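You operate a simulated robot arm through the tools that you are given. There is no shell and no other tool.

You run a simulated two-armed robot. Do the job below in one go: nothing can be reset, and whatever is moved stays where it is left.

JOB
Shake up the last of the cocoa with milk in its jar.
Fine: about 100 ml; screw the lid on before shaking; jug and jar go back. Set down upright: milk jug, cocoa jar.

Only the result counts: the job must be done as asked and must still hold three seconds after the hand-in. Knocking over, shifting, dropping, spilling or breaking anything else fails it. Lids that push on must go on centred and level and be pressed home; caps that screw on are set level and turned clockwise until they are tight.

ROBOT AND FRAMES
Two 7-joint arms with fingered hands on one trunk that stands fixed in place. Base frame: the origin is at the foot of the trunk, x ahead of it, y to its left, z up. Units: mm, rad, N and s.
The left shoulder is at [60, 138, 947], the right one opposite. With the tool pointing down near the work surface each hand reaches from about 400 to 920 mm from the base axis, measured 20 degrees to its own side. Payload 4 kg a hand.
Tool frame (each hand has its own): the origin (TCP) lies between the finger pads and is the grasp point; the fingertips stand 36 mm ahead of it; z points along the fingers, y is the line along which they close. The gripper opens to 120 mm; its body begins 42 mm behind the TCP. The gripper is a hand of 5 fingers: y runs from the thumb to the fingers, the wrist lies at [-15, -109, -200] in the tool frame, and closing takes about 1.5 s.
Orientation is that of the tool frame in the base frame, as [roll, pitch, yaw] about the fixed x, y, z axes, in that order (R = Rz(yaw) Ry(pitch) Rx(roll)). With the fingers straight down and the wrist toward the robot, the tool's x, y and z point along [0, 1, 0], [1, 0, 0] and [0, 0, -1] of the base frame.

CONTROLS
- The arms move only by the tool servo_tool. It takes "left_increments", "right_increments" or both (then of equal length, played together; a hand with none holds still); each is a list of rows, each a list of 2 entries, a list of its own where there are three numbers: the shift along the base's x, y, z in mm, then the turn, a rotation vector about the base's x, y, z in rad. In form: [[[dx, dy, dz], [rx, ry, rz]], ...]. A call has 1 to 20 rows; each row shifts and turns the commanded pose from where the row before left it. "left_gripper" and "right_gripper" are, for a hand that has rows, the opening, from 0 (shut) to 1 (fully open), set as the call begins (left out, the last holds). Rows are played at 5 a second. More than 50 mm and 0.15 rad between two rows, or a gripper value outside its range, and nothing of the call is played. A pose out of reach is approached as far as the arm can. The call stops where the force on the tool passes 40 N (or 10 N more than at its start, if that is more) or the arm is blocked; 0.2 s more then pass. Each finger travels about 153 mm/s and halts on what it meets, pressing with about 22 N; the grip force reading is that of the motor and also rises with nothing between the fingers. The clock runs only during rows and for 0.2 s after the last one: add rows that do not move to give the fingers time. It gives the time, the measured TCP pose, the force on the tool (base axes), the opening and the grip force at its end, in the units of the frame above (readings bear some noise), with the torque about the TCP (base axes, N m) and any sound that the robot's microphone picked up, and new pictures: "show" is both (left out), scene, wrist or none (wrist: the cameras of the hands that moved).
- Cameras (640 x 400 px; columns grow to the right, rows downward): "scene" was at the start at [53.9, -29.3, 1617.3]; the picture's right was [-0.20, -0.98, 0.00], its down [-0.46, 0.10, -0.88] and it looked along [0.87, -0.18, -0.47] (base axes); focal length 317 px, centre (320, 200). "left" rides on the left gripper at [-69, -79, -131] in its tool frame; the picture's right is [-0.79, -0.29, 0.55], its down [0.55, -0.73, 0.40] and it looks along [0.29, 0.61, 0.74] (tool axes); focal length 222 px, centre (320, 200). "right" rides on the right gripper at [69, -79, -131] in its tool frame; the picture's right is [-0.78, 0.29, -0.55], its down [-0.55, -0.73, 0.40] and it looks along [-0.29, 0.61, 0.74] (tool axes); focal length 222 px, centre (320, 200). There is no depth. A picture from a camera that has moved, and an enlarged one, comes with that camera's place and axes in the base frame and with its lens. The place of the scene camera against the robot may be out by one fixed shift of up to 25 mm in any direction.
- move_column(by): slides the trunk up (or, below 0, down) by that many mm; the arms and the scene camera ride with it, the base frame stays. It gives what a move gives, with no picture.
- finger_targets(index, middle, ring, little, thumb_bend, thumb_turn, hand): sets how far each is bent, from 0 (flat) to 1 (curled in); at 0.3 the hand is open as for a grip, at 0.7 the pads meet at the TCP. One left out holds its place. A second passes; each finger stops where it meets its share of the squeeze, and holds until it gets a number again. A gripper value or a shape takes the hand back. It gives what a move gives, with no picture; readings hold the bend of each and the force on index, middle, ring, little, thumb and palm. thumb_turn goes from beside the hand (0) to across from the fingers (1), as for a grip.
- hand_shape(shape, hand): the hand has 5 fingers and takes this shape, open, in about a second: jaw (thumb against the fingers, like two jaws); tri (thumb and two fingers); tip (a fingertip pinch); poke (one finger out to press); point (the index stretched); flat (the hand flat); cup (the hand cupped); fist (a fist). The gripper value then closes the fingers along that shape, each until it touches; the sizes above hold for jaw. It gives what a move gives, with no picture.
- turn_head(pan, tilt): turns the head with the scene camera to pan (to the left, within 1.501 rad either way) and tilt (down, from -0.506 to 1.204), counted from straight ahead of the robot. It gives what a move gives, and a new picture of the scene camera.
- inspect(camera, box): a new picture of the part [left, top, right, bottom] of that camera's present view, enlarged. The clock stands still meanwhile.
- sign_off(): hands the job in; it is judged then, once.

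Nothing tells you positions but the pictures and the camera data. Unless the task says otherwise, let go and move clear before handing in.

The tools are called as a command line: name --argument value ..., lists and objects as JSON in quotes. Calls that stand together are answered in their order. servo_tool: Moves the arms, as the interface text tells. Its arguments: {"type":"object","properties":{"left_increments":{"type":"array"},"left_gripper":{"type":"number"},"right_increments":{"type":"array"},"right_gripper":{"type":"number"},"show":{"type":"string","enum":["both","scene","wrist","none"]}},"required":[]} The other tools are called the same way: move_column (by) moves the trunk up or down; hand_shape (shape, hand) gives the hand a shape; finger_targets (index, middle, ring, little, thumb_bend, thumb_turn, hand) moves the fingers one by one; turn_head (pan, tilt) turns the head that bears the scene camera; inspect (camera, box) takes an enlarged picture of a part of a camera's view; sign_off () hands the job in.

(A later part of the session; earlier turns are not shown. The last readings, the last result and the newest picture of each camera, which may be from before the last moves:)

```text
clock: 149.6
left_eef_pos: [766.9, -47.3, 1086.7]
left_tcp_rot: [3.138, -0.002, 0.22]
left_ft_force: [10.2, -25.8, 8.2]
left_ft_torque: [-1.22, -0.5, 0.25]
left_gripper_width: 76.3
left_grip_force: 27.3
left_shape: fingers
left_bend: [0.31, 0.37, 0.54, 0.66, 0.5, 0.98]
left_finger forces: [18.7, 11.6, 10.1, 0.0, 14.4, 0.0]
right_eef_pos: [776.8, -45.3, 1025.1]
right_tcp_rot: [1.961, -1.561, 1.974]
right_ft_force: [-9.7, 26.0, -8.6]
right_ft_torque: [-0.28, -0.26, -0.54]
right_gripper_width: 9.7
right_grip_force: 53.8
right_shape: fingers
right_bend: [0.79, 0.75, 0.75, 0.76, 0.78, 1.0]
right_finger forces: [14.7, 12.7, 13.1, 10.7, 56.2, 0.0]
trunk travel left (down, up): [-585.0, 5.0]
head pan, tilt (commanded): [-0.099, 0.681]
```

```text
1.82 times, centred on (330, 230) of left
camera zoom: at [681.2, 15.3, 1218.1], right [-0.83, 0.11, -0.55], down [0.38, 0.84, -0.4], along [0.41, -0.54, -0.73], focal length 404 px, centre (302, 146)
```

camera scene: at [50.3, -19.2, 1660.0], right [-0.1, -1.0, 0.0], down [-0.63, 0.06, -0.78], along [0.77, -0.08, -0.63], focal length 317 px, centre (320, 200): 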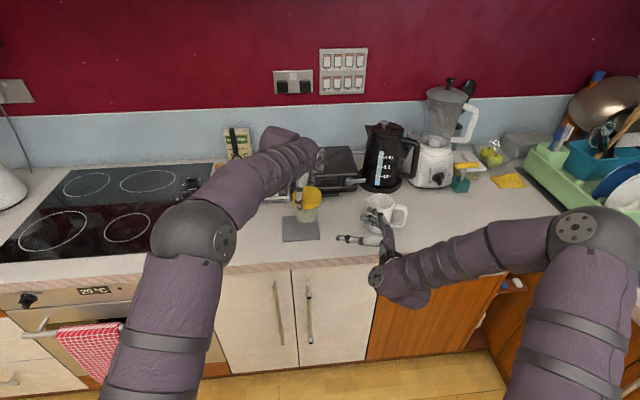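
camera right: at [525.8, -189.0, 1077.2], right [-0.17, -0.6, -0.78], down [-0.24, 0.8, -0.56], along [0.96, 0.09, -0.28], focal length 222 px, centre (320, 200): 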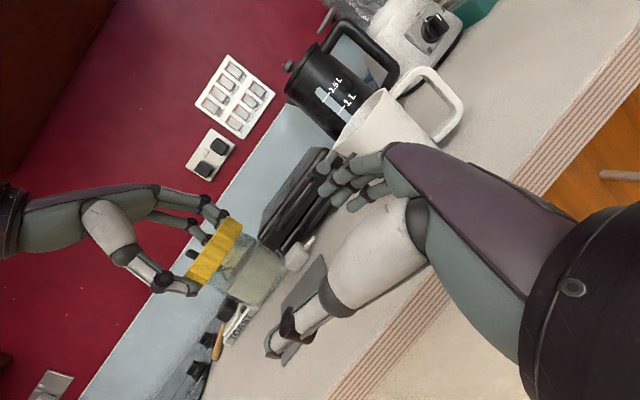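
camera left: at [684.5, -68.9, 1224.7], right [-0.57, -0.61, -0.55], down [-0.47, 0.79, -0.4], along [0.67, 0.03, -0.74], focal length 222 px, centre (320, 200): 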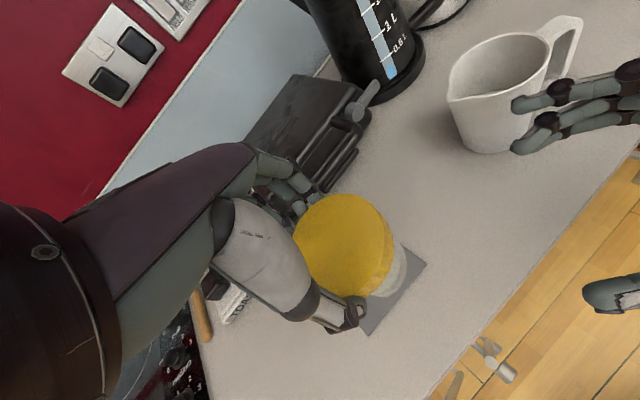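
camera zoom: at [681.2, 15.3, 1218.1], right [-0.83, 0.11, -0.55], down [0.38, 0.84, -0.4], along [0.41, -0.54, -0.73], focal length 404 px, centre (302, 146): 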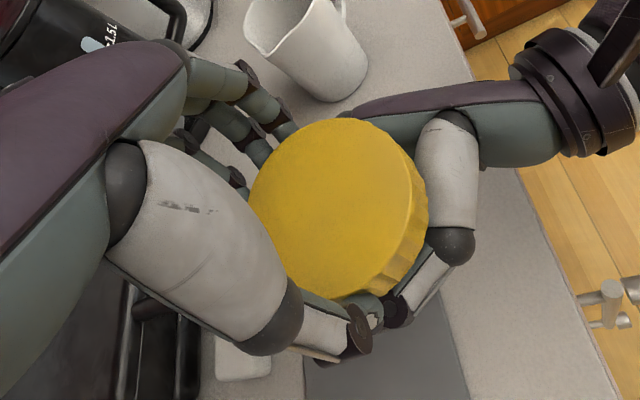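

The right hand now holds the jar very firmly (over 50 N). I open the left hand and lift it off the lid.

servo_tool --left_increments '[[[0, 0, 0], [0, 0, 0]], [[0, 0, 0], [0, 0, 0]], [[0, 0, 0], [0, 0, 0]], [[0, 0, 0], [0, 0, 0]], [[0, 0, 0], [0, 0, 0]]]' --left_gripper 1.0 --show "none"

inspect --camera "scene" --box '[270, 165, 370, 250]'

inspect --camera "left" --box '[200, 120, 460, 340]'

```text
clock: 150.8
left_eef_pos: [767.7, -44.4, 1085.7]
left_tcp_rot: [-3.14, 0.0, 0.219]
left_ft_force: [-0.3, 0.1, -0.2]
left_ft_torque: [0.03, -0.04, -0.03]
left_gripper_width: 120.0
left_grip_force: 0.1
left_shape: jaw
left_bend: [0.3, 0.3, 0.3, 0.3, 0.3, 0.97]
left_finger forces: [0.1, 0.1, 0.0, 0.0, 0.0, 0.1]
right_eef_pos: [778.6, -46.9, 1025.7]
right_tcp_rot: [1.59, -1.559, 2.337]
right_ft_force: [0.5, 1.1, -3.2]
right_ft_torque: [0.07, -0.04, 0.04]
right_gripper_width: 7.9
right_grip_force: 33.8
right_shape: fingers
right_bend: [0.79, 0.76, 0.75, 0.76, 0.8, 0.99]
right_finger forces: [11.3, 9.2, 8.9, 8.9, 28.8, 0.0]
trunk travel left (down, up): [-585.0, 5.0]
head pan, tilt (commanded): [-0.099, 0.681]
```

```text
4.71 times, centred on (320, 208) of scene
camera zoom: at [50.4, -19.2, 1660.0], right [-0.1, -1.0, 0.0], down [-0.63, 0.06, -0.78], along [0.77, -0.08, -0.63], focal length 1494 px, centre (320, 165)
```

zoom: 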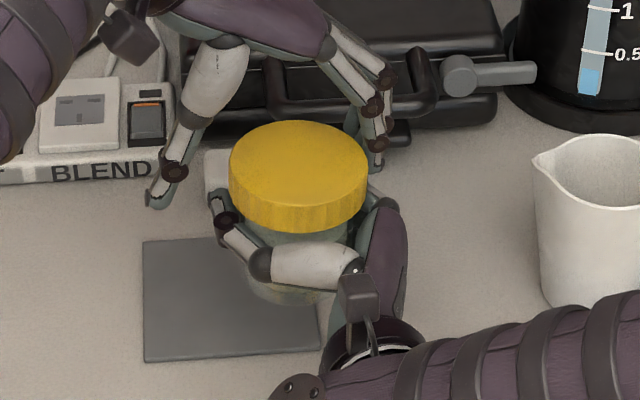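

```text
1.82 times, centred on (330, 230) of left
camera zoom: at [681.3, 16.8, 1217.6], right [-0.83, 0.11, -0.55], down [0.38, 0.84, -0.4], along [0.41, -0.53, -0.74], focal length 404 px, centre (302, 146)
```

zoom: 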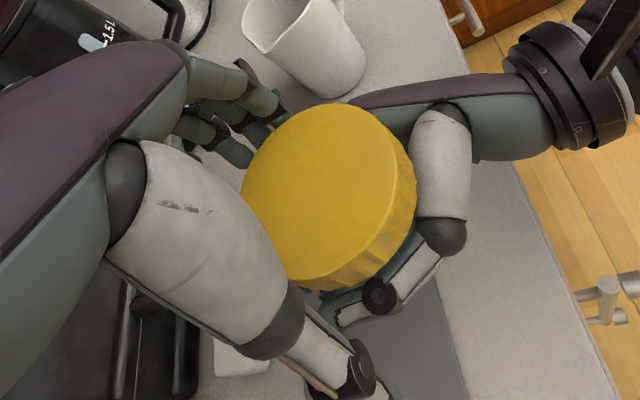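

The right hand carries jar and lid alone now (about 3.2 N, firmly gripped). I raise the left hand off the lid and swing it left to unwind for another stroke.

servo_tool --left_increments '[[[0, 0, 10], [0, 0, 0]], [[0, 0, 10], [0, 0, 0]], [[0, 2, 10], [0, 0, 0]], [[0, 10, 5], [0, 0, 0]], [[0, 20, 0], [0, 0, 0]], [[0, 25, 0], [0, 0, 0]], [[0, 25, 0], [0, 0, 0]]]' --left_gripper 1.0 --show "none"

```text
clock: 152.4
left_eef_pos: [762.2, 35.9, 1120.5]
left_tcp_rot: [-3.14, 0.0, 0.221]
left_ft_force: [-0.3, -0.2, 0.9]
left_ft_torque: [0.0, 0.03, 0.0]
left_gripper_width: 119.7
left_grip_force: 0.1
left_shape: jaw
left_bend: [0.3, 0.3, 0.3, 0.3, 0.3, 0.97]
left_finger forces: [0.2, 0.0, 0.0, 0.0, 0.1, 0.0]
left hand out of reach, approached as far as the arm can: row 3
right_eef_pos: [777.4, -46.5, 1026.4]
right_tcp_rot: [1.585, -1.557, 2.344]
right_ft_force: [-0.9, 0.4, -3.3]
right_ft_torque: [0.1, -0.05, -0.01]
right_gripper_width: 8.2
right_grip_force: 33.8
right_shape: fingers
right_bend: [0.79, 0.76, 0.75, 0.76, 0.8, 0.99]
right_finger forces: [11.2, 9.2, 9.0, 9.0, 28.6, 0.0]
trunk travel left (down, up): [-585.0, 5.0]
head pan, tilt (commanded): [-0.099, 0.681]
```

Clear. Now I unwind the left wrist counter-clockwise here.

servo_tool --left_increments '[[[-5, 10, 0], [0, 0, 0.14]], [[-5, 10, 0], [0, 0, 0.14]], [[-5, 10, 0], [0, 0, 0.14]], [[-5, 0, 0], [0, 0, 0.14]], [[0, 0, 0], [0, 0, 0.14]], [[0, 0, 0], [0, 0, 0.14]], [[0, 0, 0], [0, 0, 0.14]], [[0, 0, 0], [0, 0, 0.14]], [[0, 0, 0], [0, 0, 0.14]], [[0, 0, 0], [0, 0, 0.14]], [[0, 0, 0], [0, 0, 0.14]], [[0, 0, 0], [0, 0, 0.12]], [[0, 0, 0], [0, 0, 0]]]' --left_gripper 1.0 --show "both"

inspect --camera "left" --box '[360, 100, 640, 320]'

inspect --camera "scene" --box '[280, 165, 370, 250]'

```text
clock: 155.2
left_eef_pos: [740.4, 66.8, 1121.8]
left_tcp_rot: [-3.14, -0.001, 1.881]
left_ft_force: [-0.4, 0.4, -0.2]
left_ft_torque: [0.03, -0.01, 0.03]
left_gripper_width: 120.0
left_grip_force: 0.1
left_shape: jaw
left_bend: [0.3, 0.3, 0.3, 0.3, 0.3, 0.97]
left_finger forces: [0.0, 0.0, 0.0, 0.0, 0.0, 0.0]
right_eef_pos: [778.3, -46.1, 1027.0]
right_tcp_rot: [1.462, -1.558, 2.468]
right_ft_force: [0.9, -0.5, -3.4]
right_ft_torque: [0.07, -0.07, -0.02]
right_gripper_width: 8.0
right_grip_force: 33.1
right_shape: fingers
right_bend: [0.79, 0.76, 0.75, 0.76, 0.8, 0.99]
right_finger forces: [11.2, 9.1, 8.9, 9.1, 28.5, 0.0]
trunk travel left (down, up): [-585.0, 5.0]
head pan, tilt (commanded): [-0.099, 0.681]
camera scene: at [50.4, -18.9, 1660.0], right [-0.1, -1.0, 0.0], down [-0.63, 0.06, -0.78], along [0.77, -0.08, -0.63], focal length 317 px, centre (320, 200)
camera left: at [685.9, -22.3, 1251.5], right [-0.04, -0.84, -0.55], down [-0.87, 0.3, -0.4], along [0.49, 0.46, -0.74], focal length 222 px, centre (320, 200)
```

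scene: 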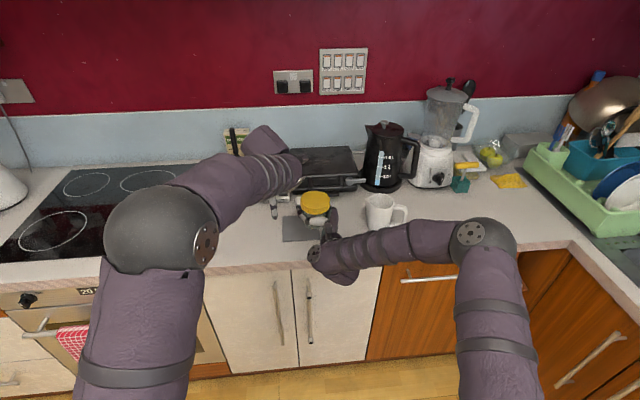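
left: 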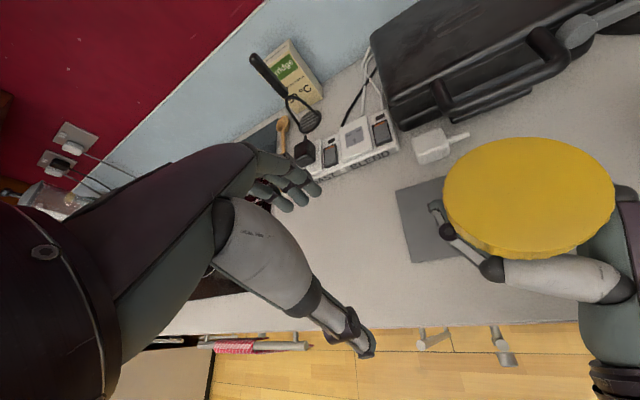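

```text
1.82 times, centred on (500, 210) of left
camera zoom: at [685.9, -22.3, 1251.5], right [-0.04, -0.84, -0.55], down [-0.87, 0.3, -0.4], along [0.49, 0.46, -0.74], focal length 404 px, centre (-7, 182)
```

zoom: 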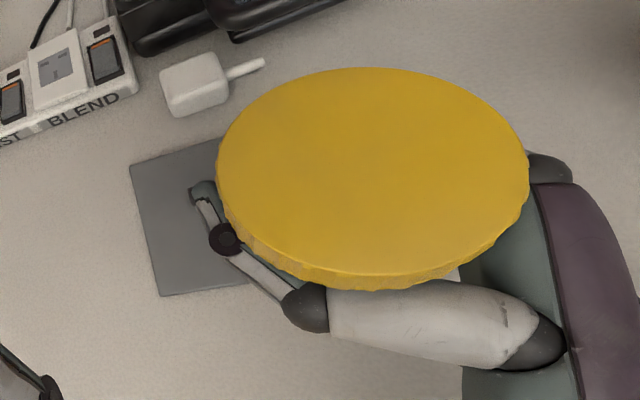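

```text
4.71 times, centred on (325, 208) of scene
camera zoom: at [50.4, -18.9, 1660.0], right [-0.1, -1.0, 0.0], down [-0.63, 0.06, -0.78], along [0.77, -0.08, -0.63], focal length 1494 px, centre (296, 165)
```

zoom: 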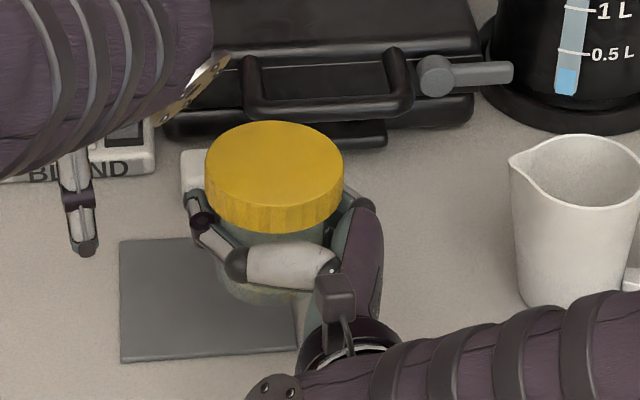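

The right hand holds the closed jar near (757, -68). I bring the left hand back over the lid for the next stroke and check alignment.

servo_tool --left_increments '[[[3, -27, 4], [0, 0, -0.06]], [[3, -27, 4], [0, 0, -0.06]], [[3, -27, 4], [0, 0, 0]], [[4, -27, 2], [0, 0, 0]], [[4, -27, 0], [0, 0, 0]], [[0, 0, 0], [0, 0, 0]]]' --left_gripper 1.0 --show "none"

inspect --camera "left" --box '[240, 140, 500, 360]'

inspect --camera "scene" --box '[270, 150, 370, 250]'

```text
clock: 156.6
left_eef_pos: [756.0, -65.5, 1135.5]
left_tcp_rot: [-3.139, 0.0, 1.761]
left_ft_force: [-0.4, -0.9, 0.2]
left_ft_torque: [0.0, -0.02, 0.02]
left_gripper_width: 119.7
left_grip_force: 0.2
left_shape: jaw
left_bend: [0.3, 0.3, 0.3, 0.3, 0.3, 0.97]
left_finger forces: [0.0, 0.1, 0.1, 0.0, 0.0, 0.0]
right_eef_pos: [779.4, -46.8, 1027.1]
right_tcp_rot: [1.646, -1.559, 2.285]
right_ft_force: [0.2, 0.2, -3.2]
right_ft_torque: [0.03, -0.07, -0.02]
right_gripper_width: 7.8
right_grip_force: 33.3
right_shape: fingers
right_bend: [0.79, 0.76, 0.75, 0.76, 0.8, 0.99]
right_finger forces: [11.2, 9.1, 8.8, 9.1, 28.5, 0.1]
trunk travel left (down, up): [-585.0, 5.0]
head pan, tilt (commanded): [-0.099, 0.681]
```

```text
1.82 times, centred on (370, 250) of left
camera zoom: at [691.2, -148.3, 1265.2], right [-0.14, -0.83, -0.55], down [-0.83, 0.4, -0.4], along [0.55, 0.4, -0.74], focal length 404 px, centre (229, 109)
```

zoom: 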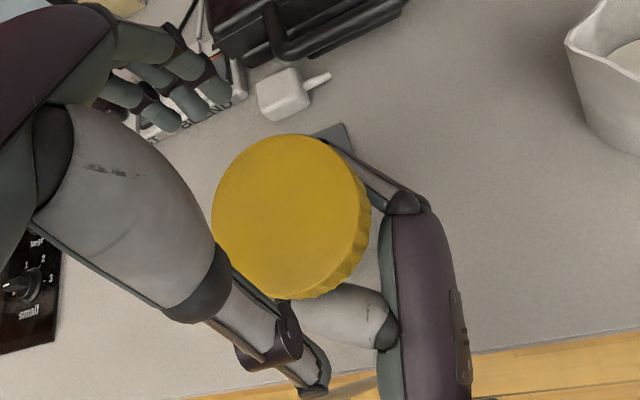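

```text
4.00 times, centred on (320, 200) of scene
camera zoom: at [50.3, -18.8, 1660.0], right [-0.1, -1.0, 0.0], down [-0.63, 0.06, -0.78], along [0.77, -0.08, -0.63], focal length 1270 px, centre (320, 200)
```

zoom: 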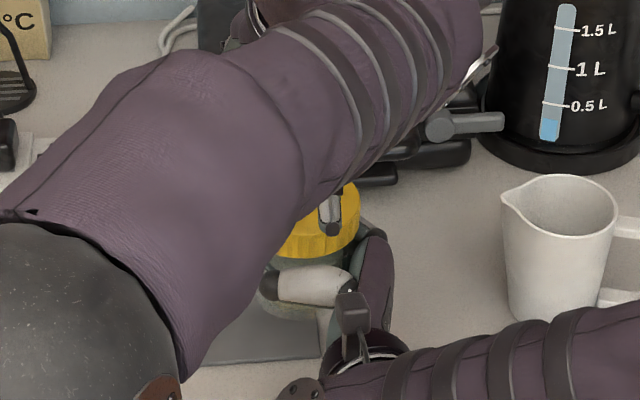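

The lid is centred under the left hand within a couple of millimetres, top at about z 1071. I lower and grip it again.

servo_tool --left_increments '[[[1.5, 2, -12], [0, 0, 0]], [[0, 0, -12], [0, 0, 0]], [[0, 0, -10], [0, 0, 0]], [[0, 0, -6], [0, 0, 0]], [[0, 0, -3], [0, 0, 0]], [[0, 0, 0], [0, 0, 0]]]' --left_gripper 1.0 --show "none"

inspect --camera "left" --box '[220, 140, 440, 360]'

inspect --camera "right" --box '[130, 60, 380, 310]'

```text
clock: 158.0
left_eef_pos: [759.9, -65.0, 1092.9]
left_tcp_rot: [-3.138, 0.0, 1.758]
left_ft_force: [-0.5, 0.4, 0.3]
left_ft_torque: [0.02, -0.03, 0.01]
left_gripper_width: 119.5
left_grip_force: 0.2
left_shape: jaw
left_bend: [0.3, 0.3, 0.3, 0.3, 0.3, 0.97]
left_finger forces: [0.0, 0.0, 0.1, 0.0, 0.0, 0.0]
right_eef_pos: [777.9, -46.5, 1026.1]
right_tcp_rot: [1.518, -1.557, 2.411]
right_ft_force: [-0.2, 0.7, -3.8]
right_ft_torque: [0.06, -0.06, 0.0]
right_gripper_width: 7.9
right_grip_force: 33.4
right_shape: fingers
right_bend: [0.79, 0.76, 0.75, 0.76, 0.8, 0.99]
right_finger forces: [11.2, 9.1, 8.8, 9.2, 28.3, 0.0]
trunk travel left (down, up): [-585.0, 5.0]
head pan, tilt (commanded): [-0.099, 0.681]
```

```text
1.82 times, centred on (330, 250) of left
camera zoom: at [693.6, -148.1, 1223.4], right [-0.14, -0.83, -0.55], down [-0.83, 0.4, -0.4], along [0.55, 0.4, -0.74], focal length 404 px, centre (302, 109)
```

zoom: 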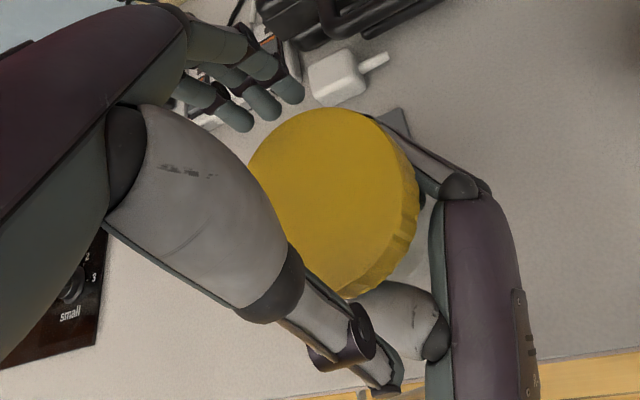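

```text
1.60 times, centred on (255, 185) of right
camera zoom: at [629.7, -83.4, 1095.3], right [-0.17, -0.6, -0.78], down [-0.24, 0.8, -0.56], along [0.96, 0.09, -0.28], focal length 355 px, centre (424, 224)
```

zoom: 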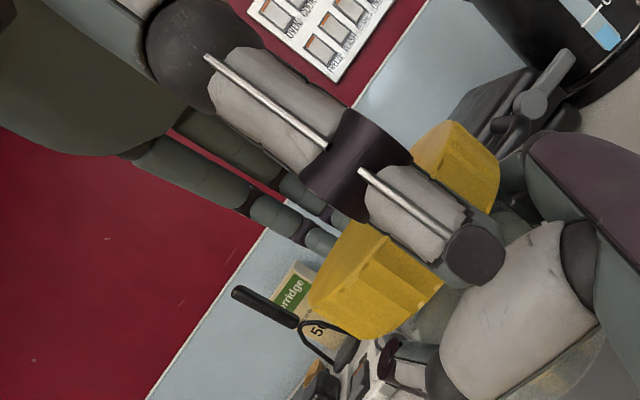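

Good position. I close on the lid and firm up all the fingers.

servo_tool --left_increments '[[[0, 0, 0], [0, 0, 0]], [[0, 0, 0], [0, 0, 0]], [[0, 0, 0], [0, 0, 0]], [[0, 0, 0], [0, 0, 0]], [[0, 0, 0], [0, 0, 0]], [[0, 0, 0], [0, 0, 0]]]' --left_gripper 0.0 --show "none"

finger_targets --hand "left" --index 0.6 --middle 0.6 --ring 0.75 --thumb_bend 0.7

inspect --camera "left" --box '[220, 140, 440, 360]'

```text
clock: 159.4
left_eef_pos: [758.3, -65.9, 1093.2]
left_tcp_rot: [-3.139, 0.001, 1.761]
left_ft_force: [-4.1, -1.3, -0.5]
left_ft_torque: [-0.05, 0.19, -0.01]
left_gripper_width: 77.4
left_grip_force: 21.9
left_shape: jaw
left_bend: [0.35, 0.39, 0.41, 0.65, 0.48, 1.0]
left_finger forces: [10.4, 5.9, 0.1, 0.0, 19.9, 0.0]
right_eef_pos: [779.3, -46.5, 1027.3]
right_tcp_rot: [1.537, -1.558, 2.391]
right_ft_force: [3.8, 0.6, -1.7]
right_ft_torque: [0.05, -0.01, 0.04]
right_gripper_width: 8.0
right_grip_force: 33.0
right_shape: fingers
right_bend: [0.79, 0.76, 0.75, 0.76, 0.81, 0.99]
right_finger forces: [12.6, 9.3, 8.6, 9.2, 26.6, 0.1]
trunk travel left (down, up): [-585.0, 5.0]
head pan, tilt (commanded): [-0.099, 0.681]
```

```text
clock: 160.4
left_eef_pos: [758.9, -64.8, 1094.0]
left_tcp_rot: [-3.141, 0.0, 1.761]
left_ft_force: [3.3, 2.3, 10.5]
left_ft_torque: [0.15, -0.4, -0.02]
left_gripper_width: 77.5
left_grip_force: 22.2
left_shape: fingers
left_bend: [0.44, 0.46, 0.53, 0.66, 0.52, 0.99]
left_finger forces: [9.1, 8.0, 6.5, 0.0, 21.0, 0.1]
right_eef_pos: [776.9, -46.8, 1025.2]
right_tcp_rot: [1.788, -1.561, 2.142]
right_ft_force: [-3.9, -2.0, -12.2]
right_ft_torque: [0.24, -0.07, 0.05]
right_gripper_width: 7.5
right_grip_force: 34.4
right_shape: fingers
right_bend: [0.79, 0.76, 0.75, 0.76, 0.81, 0.99]
right_finger forces: [12.3, 8.4, 8.1, 12.1, 28.0, 0.1]
trunk travel left (down, up): [-585.0, 5.0]
head pan, tilt (commanded): [-0.099, 0.681]
```

```text
1.82 times, centred on (330, 250) of left
camera zoom: at [694.0, -147.6, 1224.5], right [-0.14, -0.83, -0.55], down [-0.83, 0.4, -0.4], along [0.55, 0.4, -0.74], focal length 404 px, centre (302, 109)
```

zoom: 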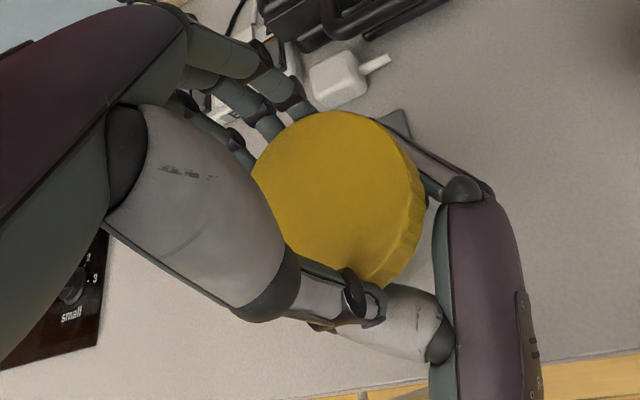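

The fingertips are riding over the lid's top edge. I reopen, lower 5 mm and re-grip with the milder squeeze that worked before.

servo_tool --left_increments '[[[0, 0, 0], [0, 0, 0]], [[0, 0, 0], [0, 0, 0]], [[0, 0, 0], [0, 0, 0]], [[0, 0, 0], [0, 0, 0]], [[0, 0, -3], [0, 0, 0]], [[0, 0, -2], [0, 0, 0]], [[0, 0, 0], [0, 0, 0]]]' --left_gripper 1.0 --show "none"

servo_tool --left_increments '[[[0, 0, 0], [0, 0, 0]], [[0, 0, 0], [0, 0, 0]], [[0, 0, 0], [0, 0, 0]], [[0, 0, 0], [0, 0, 0]], [[0, 0, 0], [0, 0, 0]], [[0, 0, 0], [0, 0, 0]]]' --left_gripper 0.0 --show "none"

finger_targets --hand "left" --ring 0.7

```text
clock: 162.0
left_eef_pos: [759.2, -66.2, 1087.3]
left_tcp_rot: [3.141, 0.0, 1.761]
left_ft_force: [0.6, 0.0, 0.1]
left_ft_torque: [0.0, 0.03, 0.03]
left_gripper_width: 119.8
left_grip_force: 0.0
left_shape: jaw
left_bend: [0.3, 0.3, 0.3, 0.3, 0.3, 0.97]
left_finger forces: [0.1, 0.1, 0.0, 0.0, 0.1, 0.1]
right_eef_pos: [779.1, -45.9, 1026.4]
right_tcp_rot: [1.55, -1.559, 2.381]
right_ft_force: [0.0, -0.7, -4.2]
right_ft_torque: [0.07, -0.07, 0.0]
right_gripper_width: 7.9
right_grip_force: 33.5
right_shape: fingers
right_bend: [0.79, 0.76, 0.75, 0.76, 0.81, 0.99]
right_finger forces: [12.6, 8.9, 8.4, 9.5, 28.2, 0.0]
trunk travel left (down, up): [-585.0, 5.0]
head pan, tilt (commanded): [-0.099, 0.681]
```

```text
clock: 163.4
left_eef_pos: [759.3, -66.5, 1087.1]
left_tcp_rot: [-3.139, 0.001, 1.761]
left_ft_force: [-3.6, 0.1, -0.3]
left_ft_torque: [-0.02, 0.15, 0.04]
left_gripper_width: 77.4
left_grip_force: 21.6
left_shape: jaw
left_bend: [0.35, 0.39, 0.4, 0.65, 0.48, 1.0]
left_finger forces: [10.4, 5.8, 0.2, 0.0, 20.1, 0.0]
right_eef_pos: [777.7, -46.8, 1025.7]
right_tcp_rot: [1.489, -1.56, 2.439]
right_ft_force: [3.1, 0.3, -4.1]
right_ft_torque: [0.06, -0.01, 0.09]
right_gripper_width: 7.8
right_grip_force: 33.6
right_shape: fingers
right_bend: [0.79, 0.76, 0.75, 0.76, 0.81, 0.99]
right_finger forces: [13.6, 9.3, 8.4, 9.6, 26.6, 0.1]
trunk travel left (down, up): [-585.0, 5.0]
head pan, tilt (commanded): [-0.099, 0.681]
```

```text
clock: 164.4
left_eef_pos: [758.4, -65.4, 1087.5]
left_tcp_rot: [-3.141, 0.001, 1.762]
left_ft_force: [0.7, 1.7, -0.4]
left_ft_torque: [0.09, -0.03, -0.01]
left_gripper_width: 76.9
left_grip_force: 21.7
left_shape: fingers
left_bend: [0.35, 0.39, 0.51, 0.66, 0.47, 0.99]
left_finger forces: [10.6, 5.6, 5.4, 0.0, 22.3, 0.0]
right_eef_pos: [776.6, -47.3, 1028.0]
right_tcp_rot: [1.552, -1.559, 2.377]
right_ft_force: [0.0, -1.6, -2.4]
right_ft_torque: [0.1, -0.04, 0.02]
right_gripper_width: 7.9
right_grip_force: 33.0
right_shape: fingers
right_bend: [0.79, 0.76, 0.75, 0.77, 0.81, 0.99]
right_finger forces: [12.7, 8.6, 8.2, 9.4, 27.3, 0.0]
trunk travel left (down, up): [-585.0, 5.0]
head pan, tilt (commanded): [-0.099, 0.681]
```

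Clean, neutral grip on the lid. I turn clockwise in small steps, watching the torque.

servo_tool --left_increments '[[[0, 0, 0], [0, 0, -0.1]], [[0, 0, 0], [0, 0, -0.1]], [[0, 0, 0], [0, 0, 0]]]' --show "none"

servo_tool --left_increments '[[[0, 0, 0], [0, 0, -0.1]], [[0, 0, 0], [0, 0, -0.1]], [[0, 0, 0], [0, 0, 0]]]' --show "none"

```text
clock: 165.2
left_eef_pos: [758.8, -65.8, 1087.3]
left_tcp_rot: [-3.14, -0.001, 1.558]
left_ft_force: [-1.5, 1.8, 2.3]
left_ft_torque: [0.05, 0.15, 0.01]
left_gripper_width: 77.0
left_grip_force: 22.1
left_shape: fingers
left_bend: [0.35, 0.39, 0.51, 0.66, 0.47, 0.99]
left_finger forces: [10.2, 5.3, 5.3, 0.0, 23.1, 0.1]
right_eef_pos: [778.0, -47.1, 1026.5]
right_tcp_rot: [1.577, -1.558, 2.351]
right_ft_force: [1.2, -1.3, -3.8]
right_ft_torque: [0.12, -0.14, 0.04]
right_gripper_width: 7.5
right_grip_force: 33.4
right_shape: fingers
right_bend: [0.79, 0.76, 0.75, 0.76, 0.81, 0.99]
right_finger forces: [13.1, 8.9, 9.0, 9.7, 26.4, 0.1]
trunk travel left (down, up): [-585.0, 5.0]
head pan, tilt (commanded): [-0.099, 0.681]
```

```text
clock: 166.0
left_eef_pos: [758.5, -65.4, 1086.6]
left_tcp_rot: [-3.14, -0.003, 1.359]
left_ft_force: [0.3, 4.7, 1.4]
left_ft_torque: [0.17, 0.18, -0.01]
left_gripper_width: 76.8
left_grip_force: 22.6
left_shape: fingers
left_bend: [0.35, 0.39, 0.51, 0.66, 0.47, 0.99]
left_finger forces: [10.4, 5.6, 6.2, 0.0, 23.0, 0.0]
right_eef_pos: [778.5, -48.0, 1027.4]
right_tcp_rot: [1.635, -1.559, 2.295]
right_ft_force: [0.0, -4.0, -3.0]
right_ft_torque: [0.17, -0.25, 0.06]
right_gripper_width: 7.6
right_grip_force: 33.3
right_shape: fingers
right_bend: [0.79, 0.76, 0.75, 0.76, 0.81, 0.99]
right_finger forces: [12.8, 8.6, 9.2, 9.0, 26.4, 0.0]
trunk travel left (down, up): [-585.0, 5.0]
head pan, tilt (commanded): [-0.099, 0.681]
```

Turning freely, so it is not yet tight. I continue clockwise.

servo_tool --left_increments '[[[0, 0.6, 0], [0, 0, -0.12]], [[0, 0, 0], [0, 0, -0.12]], [[0, 0, 0], [0, 0, -0.12]], [[0, 0, 0], [0, 0, 0]]]' --show "none"

servo_tool --left_increments '[[[0, 0, 0], [0, 0, -0.1]], [[0, 0, 0], [0, 0, -0.1]], [[0, 0, 0], [0, 0, 0]]]' --show "none"

inspect --camera "right" --box '[130, 60, 380, 310]'

```text
clock: 167.0
left_eef_pos: [758.1, -64.7, 1088.1]
left_tcp_rot: [-3.137, -0.002, 0.998]
left_ft_force: [2.7, 4.1, -0.9]
left_ft_torque: [0.31, 0.26, 0.01]
left_gripper_width: 76.9
left_grip_force: 22.1
left_shape: fingers
left_bend: [0.35, 0.39, 0.51, 0.66, 0.47, 0.99]
left_finger forces: [10.4, 5.7, 6.4, 0.0, 23.0, 0.0]
right_eef_pos: [778.3, -47.3, 1027.7]
right_tcp_rot: [1.582, -1.558, 2.349]
right_ft_force: [-2.3, -3.6, 0.0]
right_ft_torque: [-0.02, -0.44, 0.04]
right_gripper_width: 7.4
right_grip_force: 32.9
right_shape: fingers
right_bend: [0.79, 0.76, 0.75, 0.76, 0.81, 0.99]
right_finger forces: [12.1, 8.6, 9.6, 8.2, 28.5, 0.1]
trunk travel left (down, up): [-585.0, 5.0]
head pan, tilt (commanded): [-0.099, 0.681]
```

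```text
clock: 167.8
left_eef_pos: [758.3, -64.6, 1087.4]
left_tcp_rot: [-3.138, 0.0, 0.8]
left_ft_force: [2.7, 5.8, -4.1]
left_ft_torque: [0.43, 0.36, 0.05]
left_gripper_width: 76.8
left_grip_force: 23.2
left_shape: fingers
left_bend: [0.36, 0.4, 0.52, 0.66, 0.47, 0.99]
left_finger forces: [10.1, 5.4, 6.4, 0.0, 23.6, 0.1]
right_eef_pos: [778.5, -45.9, 1027.2]
right_tcp_rot: [1.558, -1.56, 2.371]
right_ft_force: [-2.0, -5.4, 0.2]
right_ft_torque: [-0.08, -0.44, 0.0]
right_gripper_width: 7.3
right_grip_force: 33.3
right_shape: fingers
right_bend: [0.79, 0.76, 0.75, 0.76, 0.81, 0.99]
right_finger forces: [12.0, 8.6, 9.4, 7.9, 28.4, 0.1]
trunk travel left (down, up): [-585.0, 5.0]
head pan, tilt (commanded): [-0.099, 0.681]
```

```text
1.60 times, centred on (255, 185) of right
camera zoom: at [629.7, -83.6, 1095.5], right [-0.17, -0.6, -0.78], down [-0.24, 0.8, -0.56], along [0.96, 0.09, -0.28], focal length 355 px, centre (424, 224)
```

zoom: 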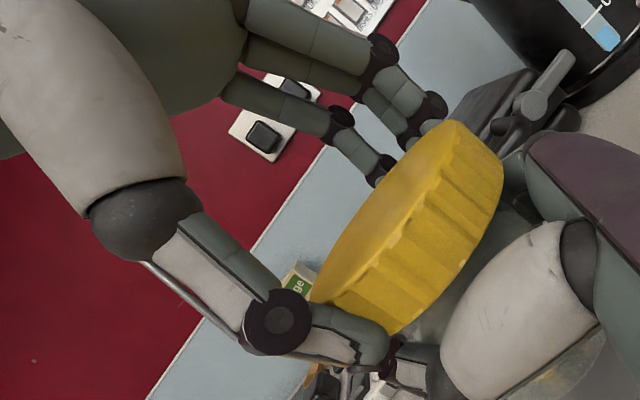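

The thread keeps drawing down. I follow it down half a millimetre, ease the side load and keep turning.

servo_tool --left_increments '[[[0.4, 0.7, -0.5], [0, 0, -0.1]], [[0, 0, 0], [0, 0, -0.1]], [[0, 0, 0], [0, 0, 0]]]' --show "none"

servo_tool --left_increments '[[[0.3, 0.5, -0.5], [0, 0, -0.1]], [[0, 0, 0], [0, 0, -0.1]], [[0, 0, 0], [0, 0, 0]]]' --show "none"

```text
clock: 168.6
left_eef_pos: [759.1, -64.3, 1087.9]
left_tcp_rot: [-3.139, -0.002, 0.598]
left_ft_force: [2.4, 6.3, -4.1]
left_ft_torque: [0.52, 0.28, 0.05]
left_gripper_width: 76.8
left_grip_force: 23.0
left_shape: fingers
left_bend: [0.36, 0.4, 0.52, 0.66, 0.47, 1.0]
left_finger forces: [10.1, 5.2, 6.3, 0.1, 24.0, 0.0]
right_eef_pos: [778.2, -46.6, 1027.4]
right_tcp_rot: [1.474, -1.559, 2.455]
right_ft_force: [-3.1, -5.3, 0.4]
right_ft_torque: [-0.15, -0.42, 0.01]
right_gripper_width: 7.3
right_grip_force: 33.5
right_shape: fingers
right_bend: [0.79, 0.76, 0.75, 0.76, 0.81, 0.99]
right_finger forces: [12.0, 8.5, 9.2, 7.9, 29.0, 0.1]
trunk travel left (down, up): [-585.0, 5.0]
head pan, tilt (commanded): [-0.099, 0.681]
```

```text
clock: 169.4
left_eef_pos: [757.4, -64.1, 1087.3]
left_tcp_rot: [-3.139, 0.0, 0.399]
left_ft_force: [4.6, 5.3, -2.8]
left_ft_torque: [0.59, 0.13, 0.04]
left_gripper_width: 77.2
left_grip_force: 22.8
left_shape: fingers
left_bend: [0.36, 0.4, 0.52, 0.66, 0.47, 1.0]
left_finger forces: [10.0, 5.2, 6.5, 0.0, 23.8, 0.0]
right_eef_pos: [777.6, -46.3, 1026.5]
right_tcp_rot: [1.572, -1.56, 2.358]
right_ft_force: [-4.7, -5.5, -0.1]
right_ft_torque: [-0.28, -0.41, -0.03]
right_gripper_width: 7.2
right_grip_force: 33.8
right_shape: fingers
right_bend: [0.79, 0.76, 0.75, 0.77, 0.81, 1.0]
right_finger forces: [11.9, 8.3, 9.0, 8.4, 30.8, 0.1]
trunk travel left (down, up): [-585.0, 5.0]
head pan, tilt (commanded): [-0.099, 0.681]
```

Still free-turning with low torque. I finish this stroke down to about 0.1 rad.

servo_tool --left_increments '[[[0.5, 0.5, 0], [0, 0, -0.1]], [[0, 0, 0], [0, 0, -0.1]], [[0, 0, 0], [0, 0, -0.08]], [[0, 0, 0], [0, 0, 0]]]' --show "none"

inspect --camera "scene" --box '[270, 165, 370, 250]'

```text
clock: 170.1
left_eef_pos: [759.0, -56.2, 1072.8]
left_tcp_rot: [-3.061, -0.022, 0.185]
left_ft_force: [-4.2, -4.1, 5.1]
left_ft_torque: [-0.46, 0.22, 0.01]
left_gripper_width: 76.8
left_grip_force: 23.4
left_shape: fingers
left_bend: [0.33, 0.38, 0.52, 0.66, 0.48, 0.97]
left_finger forces: [13.7, 6.8, 5.1, 0.0, 21.9, 0.0]
left hand out of reach, approached as far as the arm can: row 3
right_eef_pos: [772.0, -39.6, 1013.0]
right_tcp_rot: [-2.688, -1.546, 0.353]
right_ft_force: [4.4, 2.1, -7.2]
right_ft_torque: [0.35, -0.06, 0.01]
right_gripper_width: 7.2
right_grip_force: 36.8
right_shape: fingers
right_bend: [0.79, 0.76, 0.75, 0.77, 0.81, 0.99]
right_finger forces: [16.5, 9.2, 9.5, 11.5, 26.9, 0.1]
trunk travel left (down, up): [-585.0, 5.0]
head pan, tilt (commanded): [-0.099, 0.681]
stopped in row 3 (right hand): the force on the tool passed its limit at 48 N (the readings are from after the stop); the commanded pose is now the measured one
```

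```text
4.71 times, centred on (320, 208) of scene
camera zoom: at [50.6, -19.2, 1660.0], right [-0.1, -1.0, 0.0], down [-0.63, 0.06, -0.78], along [0.77, -0.08, -0.63], focal length 1494 px, centre (320, 165)
```

zoom: 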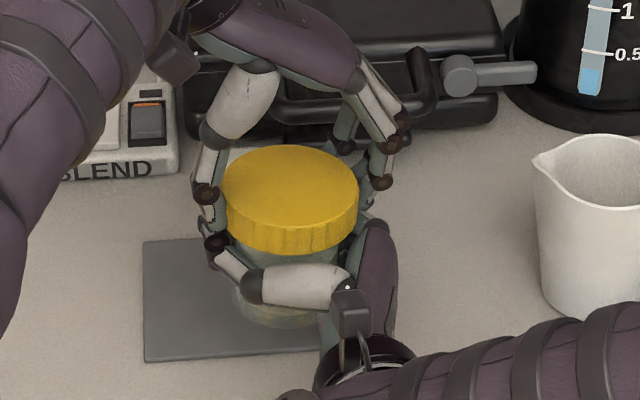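

Both grips still hold, though the last bit of turn hit the reach limit. I open the left hand and unwind again for another stroke.

servo_tool --left_increments '[[[0, 0, 0], [0, 0, 0]], [[0, 0, 0], [0, 0, 0]], [[0, 0, 0], [0, 0, 0]], [[0, 0, 0], [0, 0, 0]], [[0, 0, 0], [0, 0, 0]]]' --left_gripper 1.0 --show "none"

inspect --camera "scene" --box '[270, 165, 370, 250]'

```text
clock: 171.3
left_eef_pos: [759.8, -54.3, 1071.7]
left_tcp_rot: [-3.058, -0.022, 0.185]
left_ft_force: [0.8, 0.4, -0.4]
left_ft_torque: [0.01, 0.01, 0.01]
left_gripper_width: 119.8
left_grip_force: 0.1
left_shape: jaw
left_bend: [0.3, 0.3, 0.3, 0.3, 0.3, 0.97]
left_finger forces: [0.0, 0.0, 0.0, 0.1, 0.0, 0.0]
right_eef_pos: [773.2, -41.4, 1015.0]
right_tcp_rot: [-2.772, -1.548, 0.435]
right_ft_force: [-0.2, 0.1, -2.9]
right_ft_torque: [0.06, -0.08, 0.0]
right_gripper_width: 7.6
right_grip_force: 35.0
right_shape: fingers
right_bend: [0.79, 0.76, 0.75, 0.77, 0.81, 0.99]
right_finger forces: [13.8, 8.4, 8.3, 10.6, 27.9, 0.0]
trunk travel left (down, up): [-585.0, 5.0]
head pan, tilt (commanded): [-0.099, 0.681]
```

```text
4.71 times, centred on (320, 208) of scene
camera zoom: at [50.5, -19.2, 1660.0], right [-0.1, -1.0, 0.0], down [-0.63, 0.06, -0.78], along [0.77, -0.08, -0.63], focal length 1494 px, centre (320, 165)
```

zoom: 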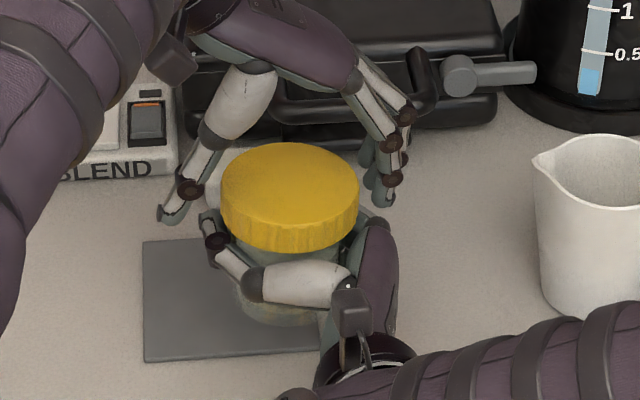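

The jar stays firmly in the right hand. I lift the left hand away, level it, and unwind.

servo_tool --left_increments '[[[0, 0, 12], [0, 0, 0]], [[0, 4, 14], [0, 0, 0]], [[0, 12, 14], [0, 0, 0]], [[0, 20, 8], [0, 0, 0]], [[-3, 25, 0], [-0.043, 0.003, 0]], [[-3, 25, 0], [-0.043, 0.003, 0]], [[-5, 15, 0], [0, 0, 0.1]], [[-5, 10, 0], [0, 0, 0.14]], [[0, 0, 0], [0, 0, 0.14]], [[0, 0, 0], [0, 0, 0.14]], [[0, 0, 0], [0, 0, 0.14]], [[0, 0, 0], [0, 0, 0.14]], [[0, 0, 0], [0, 0, 0.14]], [[0, 0, 0], [0, 0, 0.14]], [[0, 0, 0], [0, 0, 0.14]], [[0, 0, 0], [0, 0, 0.14]], [[0, 0, 0], [0, 0, 0.14]], [[0, 0, 0], [0, 0, 0.09]], [[0, 0, 0], [0, 0, 0]]]' --left_gripper 1.0 --show "none"

inspect --camera "left" --box '[360, 100, 640, 320]'

inspect --camera "scene" --box '[285, 175, 355, 245]'

```text
clock: 175.3
left_eef_pos: [743.8, 57.6, 1119.5]
left_tcp_rot: [3.141, 0.001, 1.779]
left_ft_force: [-0.6, -0.3, 0.9]
left_ft_torque: [-0.01, -0.03, -0.01]
left_gripper_width: 119.8
left_grip_force: 0.0
left_shape: jaw
left_bend: [0.3, 0.3, 0.3, 0.3, 0.3, 0.97]
left_finger forces: [0.0, 0.0, 0.0, 0.1, 0.1, 0.0]
right_eef_pos: [772.9, -40.6, 1014.8]
right_tcp_rot: [-2.783, -1.55, 0.446]
right_ft_force: [0.2, -0.4, -3.2]
right_ft_torque: [0.06, -0.06, 0.01]
right_gripper_width: 7.5
right_grip_force: 34.6
right_shape: fingers
right_bend: [0.79, 0.76, 0.75, 0.77, 0.81, 0.99]
right_finger forces: [13.8, 8.3, 8.3, 10.6, 27.7, 0.0]
trunk travel left (down, up): [-585.0, 5.0]
head pan, tilt (commanded): [-0.099, 0.681]
```

```text
1.82 times, centred on (500, 210) of left
camera zoom: at [679.5, -26.9, 1250.8], right [-0.12, -0.83, -0.55], down [-0.83, 0.38, -0.4], along [0.54, 0.41, -0.74], focal length 404 px, centre (-7, 182)
```

zoom: 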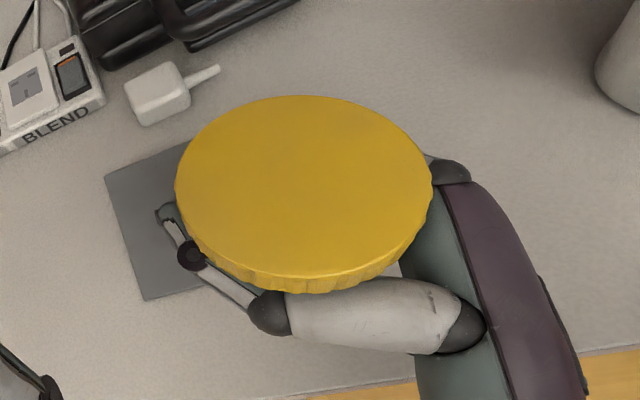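

```text
5.71 times, centred on (320, 210) of scene
camera zoom: at [50.4, -19.0, 1660.0], right [-0.1, -1.0, 0.0], down [-0.63, 0.06, -0.78], along [0.77, -0.08, -0.63], focal length 1814 px, centre (320, 143)
```

zoom: 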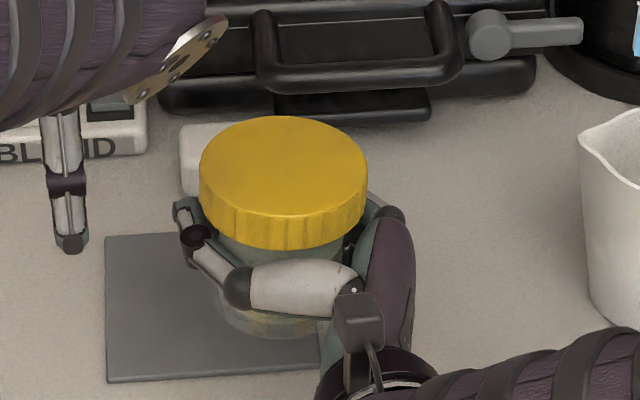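

Unwound. I go back above the lid and refine position for the next stroke.

servo_tool --left_increments '[[[2, -24, 3], [0, 0, 0]], [[2, -24, 3], [0, 0, 0]], [[2, -24, 0], [0, 0, 0]], [[1, -24, 0], [0, 0, 0]], [[1, -23, 0], [0, 0, 0]], [[0, 0, 0], [0, 0, 0]]]' --left_gripper 1.0 --show "none"

inspect --camera "left" --box '[240, 140, 500, 360]'

```text
clock: 176.7
left_eef_pos: [750.8, -61.8, 1126.1]
left_tcp_rot: [3.142, -0.001, 1.778]
left_ft_force: [-0.4, 0.2, -0.2]
left_ft_torque: [0.05, -0.01, 0.02]
left_gripper_width: 119.9
left_grip_force: 0.1
left_shape: jaw
left_bend: [0.3, 0.3, 0.3, 0.3, 0.3, 0.97]
left_finger forces: [0.0, 0.0, 0.1, 0.0, 0.1, 0.0]
right_eef_pos: [773.0, -39.6, 1014.3]
right_tcp_rot: [-2.799, -1.547, 0.462]
right_ft_force: [0.1, 0.1, -3.0]
right_ft_torque: [0.05, -0.07, -0.02]
right_gripper_width: 7.3
right_grip_force: 34.5
right_shape: fingers
right_bend: [0.79, 0.76, 0.75, 0.77, 0.81, 0.99]
right_finger forces: [13.9, 8.2, 8.2, 10.6, 27.8, 0.1]
trunk travel left (down, up): [-585.0, 5.0]
head pan, tilt (commanded): [-0.099, 0.681]
```

```text
1.82 times, centred on (370, 250) of left
camera zoom: at [687.3, -145.5, 1256.2], right [-0.12, -0.83, -0.55], down [-0.83, 0.39, -0.4], along [0.54, 0.41, -0.74], focal length 404 px, centre (229, 109)
```

zoom: 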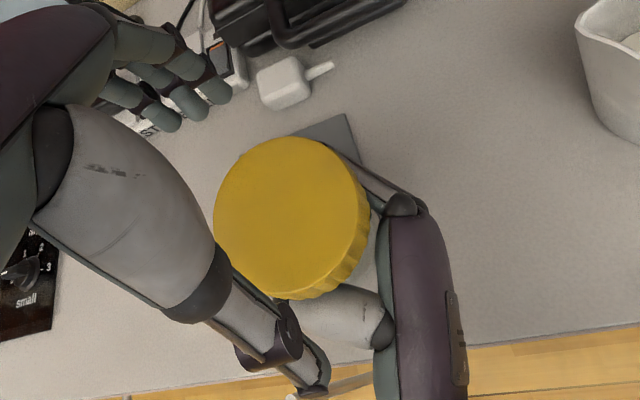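

Centred again. I lower and grip as before.

servo_tool --left_increments '[[[2, 1, -12], [0, 0, 0]], [[0, 0, -14], [0, 0, 0]], [[0, 0, -12], [0, 0, 0]], [[0, 0, -8], [0, 0, 0]], [[0, 0, -4], [0, 0, 0]], [[0, 0, 0], [0, 0, 0]]]' --left_gripper 1.0 --show "none"

servo_tool --left_increments '[[[0, 0, 0], [0, 0, 0]], [[0, 0, 0], [0, 0, 0]], [[0, 0, 0], [0, 0, 0]], [[0, 0, 0], [0, 0, 0]], [[0, 0, 0], [0, 0, 0]], [[0, 0, 0], [0, 0, 0]]]' --left_gripper 0.0 --show "none"

finger_targets --hand "left" --ring 0.7

```text
clock: 178.1
left_eef_pos: [753.6, -61.4, 1074.9]
left_tcp_rot: [3.141, -0.001, 1.777]
left_ft_force: [0.0, -0.2, 0.1]
left_ft_torque: [0.03, 0.04, 0.01]
left_gripper_width: 119.8
left_grip_force: 0.0
left_shape: jaw
left_bend: [0.3, 0.3, 0.3, 0.3, 0.3, 0.97]
left_finger forces: [0.0, 0.1, 0.0, 0.1, 0.0, 0.1]
right_eef_pos: [772.0, -40.2, 1013.9]
right_tcp_rot: [-2.734, -1.549, 0.396]
right_ft_force: [0.4, 0.1, -3.3]
right_ft_torque: [0.05, -0.08, -0.02]
right_gripper_width: 7.5
right_grip_force: 34.0
right_shape: fingers
right_bend: [0.79, 0.76, 0.75, 0.77, 0.81, 0.99]
right_finger forces: [13.8, 8.4, 8.2, 10.6, 27.8, 0.1]
trunk travel left (down, up): [-585.0, 5.0]
head pan, tilt (commanded): [-0.099, 0.681]
```

```text
clock: 179.5
left_eef_pos: [752.4, -60.9, 1073.9]
left_tcp_rot: [-3.141, 0.0, 1.777]
left_ft_force: [-2.8, -0.3, 0.8]
left_ft_torque: [-0.04, 0.14, 0.03]
left_gripper_width: 77.5
left_grip_force: 22.2
left_shape: jaw
left_bend: [0.34, 0.38, 0.4, 0.64, 0.49, 1.0]
left_finger forces: [10.4, 5.7, 1.5, 0.0, 20.2, 0.0]
right_eef_pos: [772.3, -40.0, 1013.9]
right_tcp_rot: [-2.707, -1.551, 0.369]
right_ft_force: [2.6, -0.1, -3.3]
right_ft_torque: [0.08, -0.06, 0.04]
right_gripper_width: 7.5
right_grip_force: 34.3
right_shape: fingers
right_bend: [0.79, 0.76, 0.75, 0.77, 0.81, 0.99]
right_finger forces: [14.4, 8.5, 8.2, 10.5, 27.2, 0.0]
trunk travel left (down, up): [-585.0, 5.0]
head pan, tilt (commanded): [-0.099, 0.681]
```

```text
clock: 180.5
left_eef_pos: [754.4, -60.2, 1075.7]
left_tcp_rot: [-3.141, 0.0, 1.777]
left_ft_force: [0.5, 2.2, 1.1]
left_ft_torque: [0.02, -0.01, -0.01]
left_gripper_width: 76.8
left_grip_force: 21.1
left_shape: fingers
left_bend: [0.35, 0.38, 0.5, 0.65, 0.49, 0.99]
left_finger forces: [10.6, 5.6, 5.5, 0.0, 22.0, 0.0]
right_eef_pos: [772.8, -39.9, 1014.6]
right_tcp_rot: [-2.695, -1.548, 0.358]
right_ft_force: [-0.6, -1.1, -2.6]
right_ft_torque: [0.12, -0.07, 0.03]
right_gripper_width: 7.3
right_grip_force: 34.1
right_shape: fingers
right_bend: [0.79, 0.76, 0.75, 0.77, 0.81, 0.99]
right_finger forces: [13.8, 8.1, 8.1, 10.5, 27.8, 0.1]
trunk travel left (down, up): [-585.0, 5.0]
head pan, tilt (commanded): [-0.099, 0.681]
```

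Good neutral grip. Next clockwise stroke, in steps with torque checks.

servo_tool --left_increments '[[[0, 0.3, 0], [0, 0, -0.12]], [[0, 0, 0], [0, 0, -0.12]], [[0, 0, 0], [0, 0, -0.12]], [[0, 0, 0], [0, 0, 0]]]' --show "none"

servo_tool --left_increments '[[[0, 0.3, 0], [0, 0, -0.12]], [[0, 0, 0], [0, 0, -0.12]], [[0, 0, 0], [0, 0, -0.12]], [[0, 0, 0], [0, 0, 0]]]' --show "none"

```text
clock: 181.5
left_eef_pos: [753.4, -60.7, 1075.3]
left_tcp_rot: [-3.141, -0.002, 1.416]
left_ft_force: [-3.0, 4.2, -1.9]
left_ft_torque: [0.13, 0.34, 0.05]
left_gripper_width: 77.0
left_grip_force: 22.5
left_shape: fingers
left_bend: [0.35, 0.39, 0.51, 0.65, 0.49, 0.99]
left_finger forces: [9.9, 5.0, 5.2, 0.0, 24.5, 0.1]
right_eef_pos: [773.4, -41.5, 1015.1]
right_tcp_rot: [-2.681, -1.549, 0.342]
right_ft_force: [3.6, -5.0, -1.4]
right_ft_torque: [0.13, -0.22, 0.12]
right_gripper_width: 7.1
right_grip_force: 33.9
right_shape: fingers
right_bend: [0.79, 0.76, 0.75, 0.77, 0.81, 0.99]
right_finger forces: [15.2, 8.6, 9.1, 9.7, 25.2, 0.0]
trunk travel left (down, up): [-585.0, 5.0]
head pan, tilt (commanded): [-0.099, 0.681]
```

```text
clock: 182.5
left_eef_pos: [754.1, -60.7, 1075.7]
left_tcp_rot: [-3.139, -0.001, 1.057]
left_ft_force: [-2.9, 5.9, -4.3]
left_ft_torque: [0.35, 0.55, 0.06]
left_gripper_width: 76.7
left_grip_force: 23.2
left_shape: fingers
left_bend: [0.35, 0.39, 0.51, 0.65, 0.48, 0.99]
left_finger forces: [9.8, 4.9, 5.6, 0.1, 25.1, 0.0]
right_eef_pos: [772.1, -42.0, 1014.4]
right_tcp_rot: [-2.85, -1.55, 0.512]
right_ft_force: [2.7, -7.4, 1.1]
right_ft_torque: [0.01, -0.36, 0.12]
right_gripper_width: 7.2
right_grip_force: 32.4
right_shape: fingers
right_bend: [0.79, 0.76, 0.75, 0.77, 0.81, 0.99]
right_finger forces: [14.5, 8.5, 9.6, 8.4, 25.1, 0.0]
trunk travel left (down, up): [-585.0, 5.0]
head pan, tilt (commanded): [-0.099, 0.681]
```

servo_tool --left_increments '[[[-0.4, 0.8, -0.7], [0, 0, -0.12]], [[0, 0, 0], [0, 0, -0.12]], [[0, 0, 0], [0, 0, -0.12]], [[0, 0, 0], [0, 0, 0]]]' --show "none"

servo_tool --left_increments '[[[0, 0.5, -0.5], [0, 0, -0.12]], [[0, 0, 0], [0, 0, -0.12]], [[0, 0, 0], [0, 0, -0.1]], [[0, 0, 0], [0, 0, 0]]]' --show "none"

```text
clock: 183.5
left_eef_pos: [754.5, -59.7, 1074.5]
left_tcp_rot: [-3.141, -0.001, 0.697]
left_ft_force: [0.1, 10.1, -2.9]
left_ft_torque: [0.62, 0.48, 0.08]
left_gripper_width: 76.8
left_grip_force: 23.0
left_shape: fingers
left_bend: [0.36, 0.39, 0.51, 0.65, 0.48, 1.0]
left_finger forces: [9.3, 4.6, 5.9, 0.1, 26.3, 0.0]
right_eef_pos: [773.3, -41.8, 1015.0]
right_tcp_rot: [-2.786, -1.55, 0.447]
right_ft_force: [0.2, -9.9, -0.7]
right_ft_torque: [-0.03, -0.45, 0.14]
right_gripper_width: 6.8
right_grip_force: 32.7
right_shape: fingers
right_bend: [0.79, 0.76, 0.75, 0.77, 0.81, 0.99]
right_finger forces: [13.9, 8.2, 9.4, 8.7, 25.3, 0.1]
trunk travel left (down, up): [-585.0, 5.0]
head pan, tilt (commanded): [-0.099, 0.681]
```

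```text
clock: 184.5
left_eef_pos: [754.5, -57.8, 1073.9]
left_tcp_rot: [-3.141, -0.003, 0.359]
left_ft_force: [16.6, 9.9, -4.1]
left_ft_torque: [0.73, -0.23, 1.28]
left_gripper_width: 77.3
left_grip_force: 25.9
left_shape: fingers
left_bend: [0.35, 0.4, 0.52, 0.66, 0.49, 0.96]
left_finger forces: [14.1, 5.3, 11.0, 0.0, 21.7, 0.0]
right_eef_pos: [772.0, -41.5, 1013.8]
right_tcp_rot: [-2.789, -1.548, 0.452]
right_ft_force: [-17.4, -10.5, 1.7]
right_ft_torque: [-0.13, -0.84, -1.39]
right_gripper_width: 6.4
right_grip_force: 38.7
right_shape: fingers
right_bend: [0.8, 0.76, 0.76, 0.77, 0.81, 0.99]
right_finger forces: [14.6, 6.6, 8.2, 5.4, 42.9, 0.1]
trunk travel left (down, up): [-585.0, 5.0]
head pan, tilt (commanded): [-0.099, 0.681]
```

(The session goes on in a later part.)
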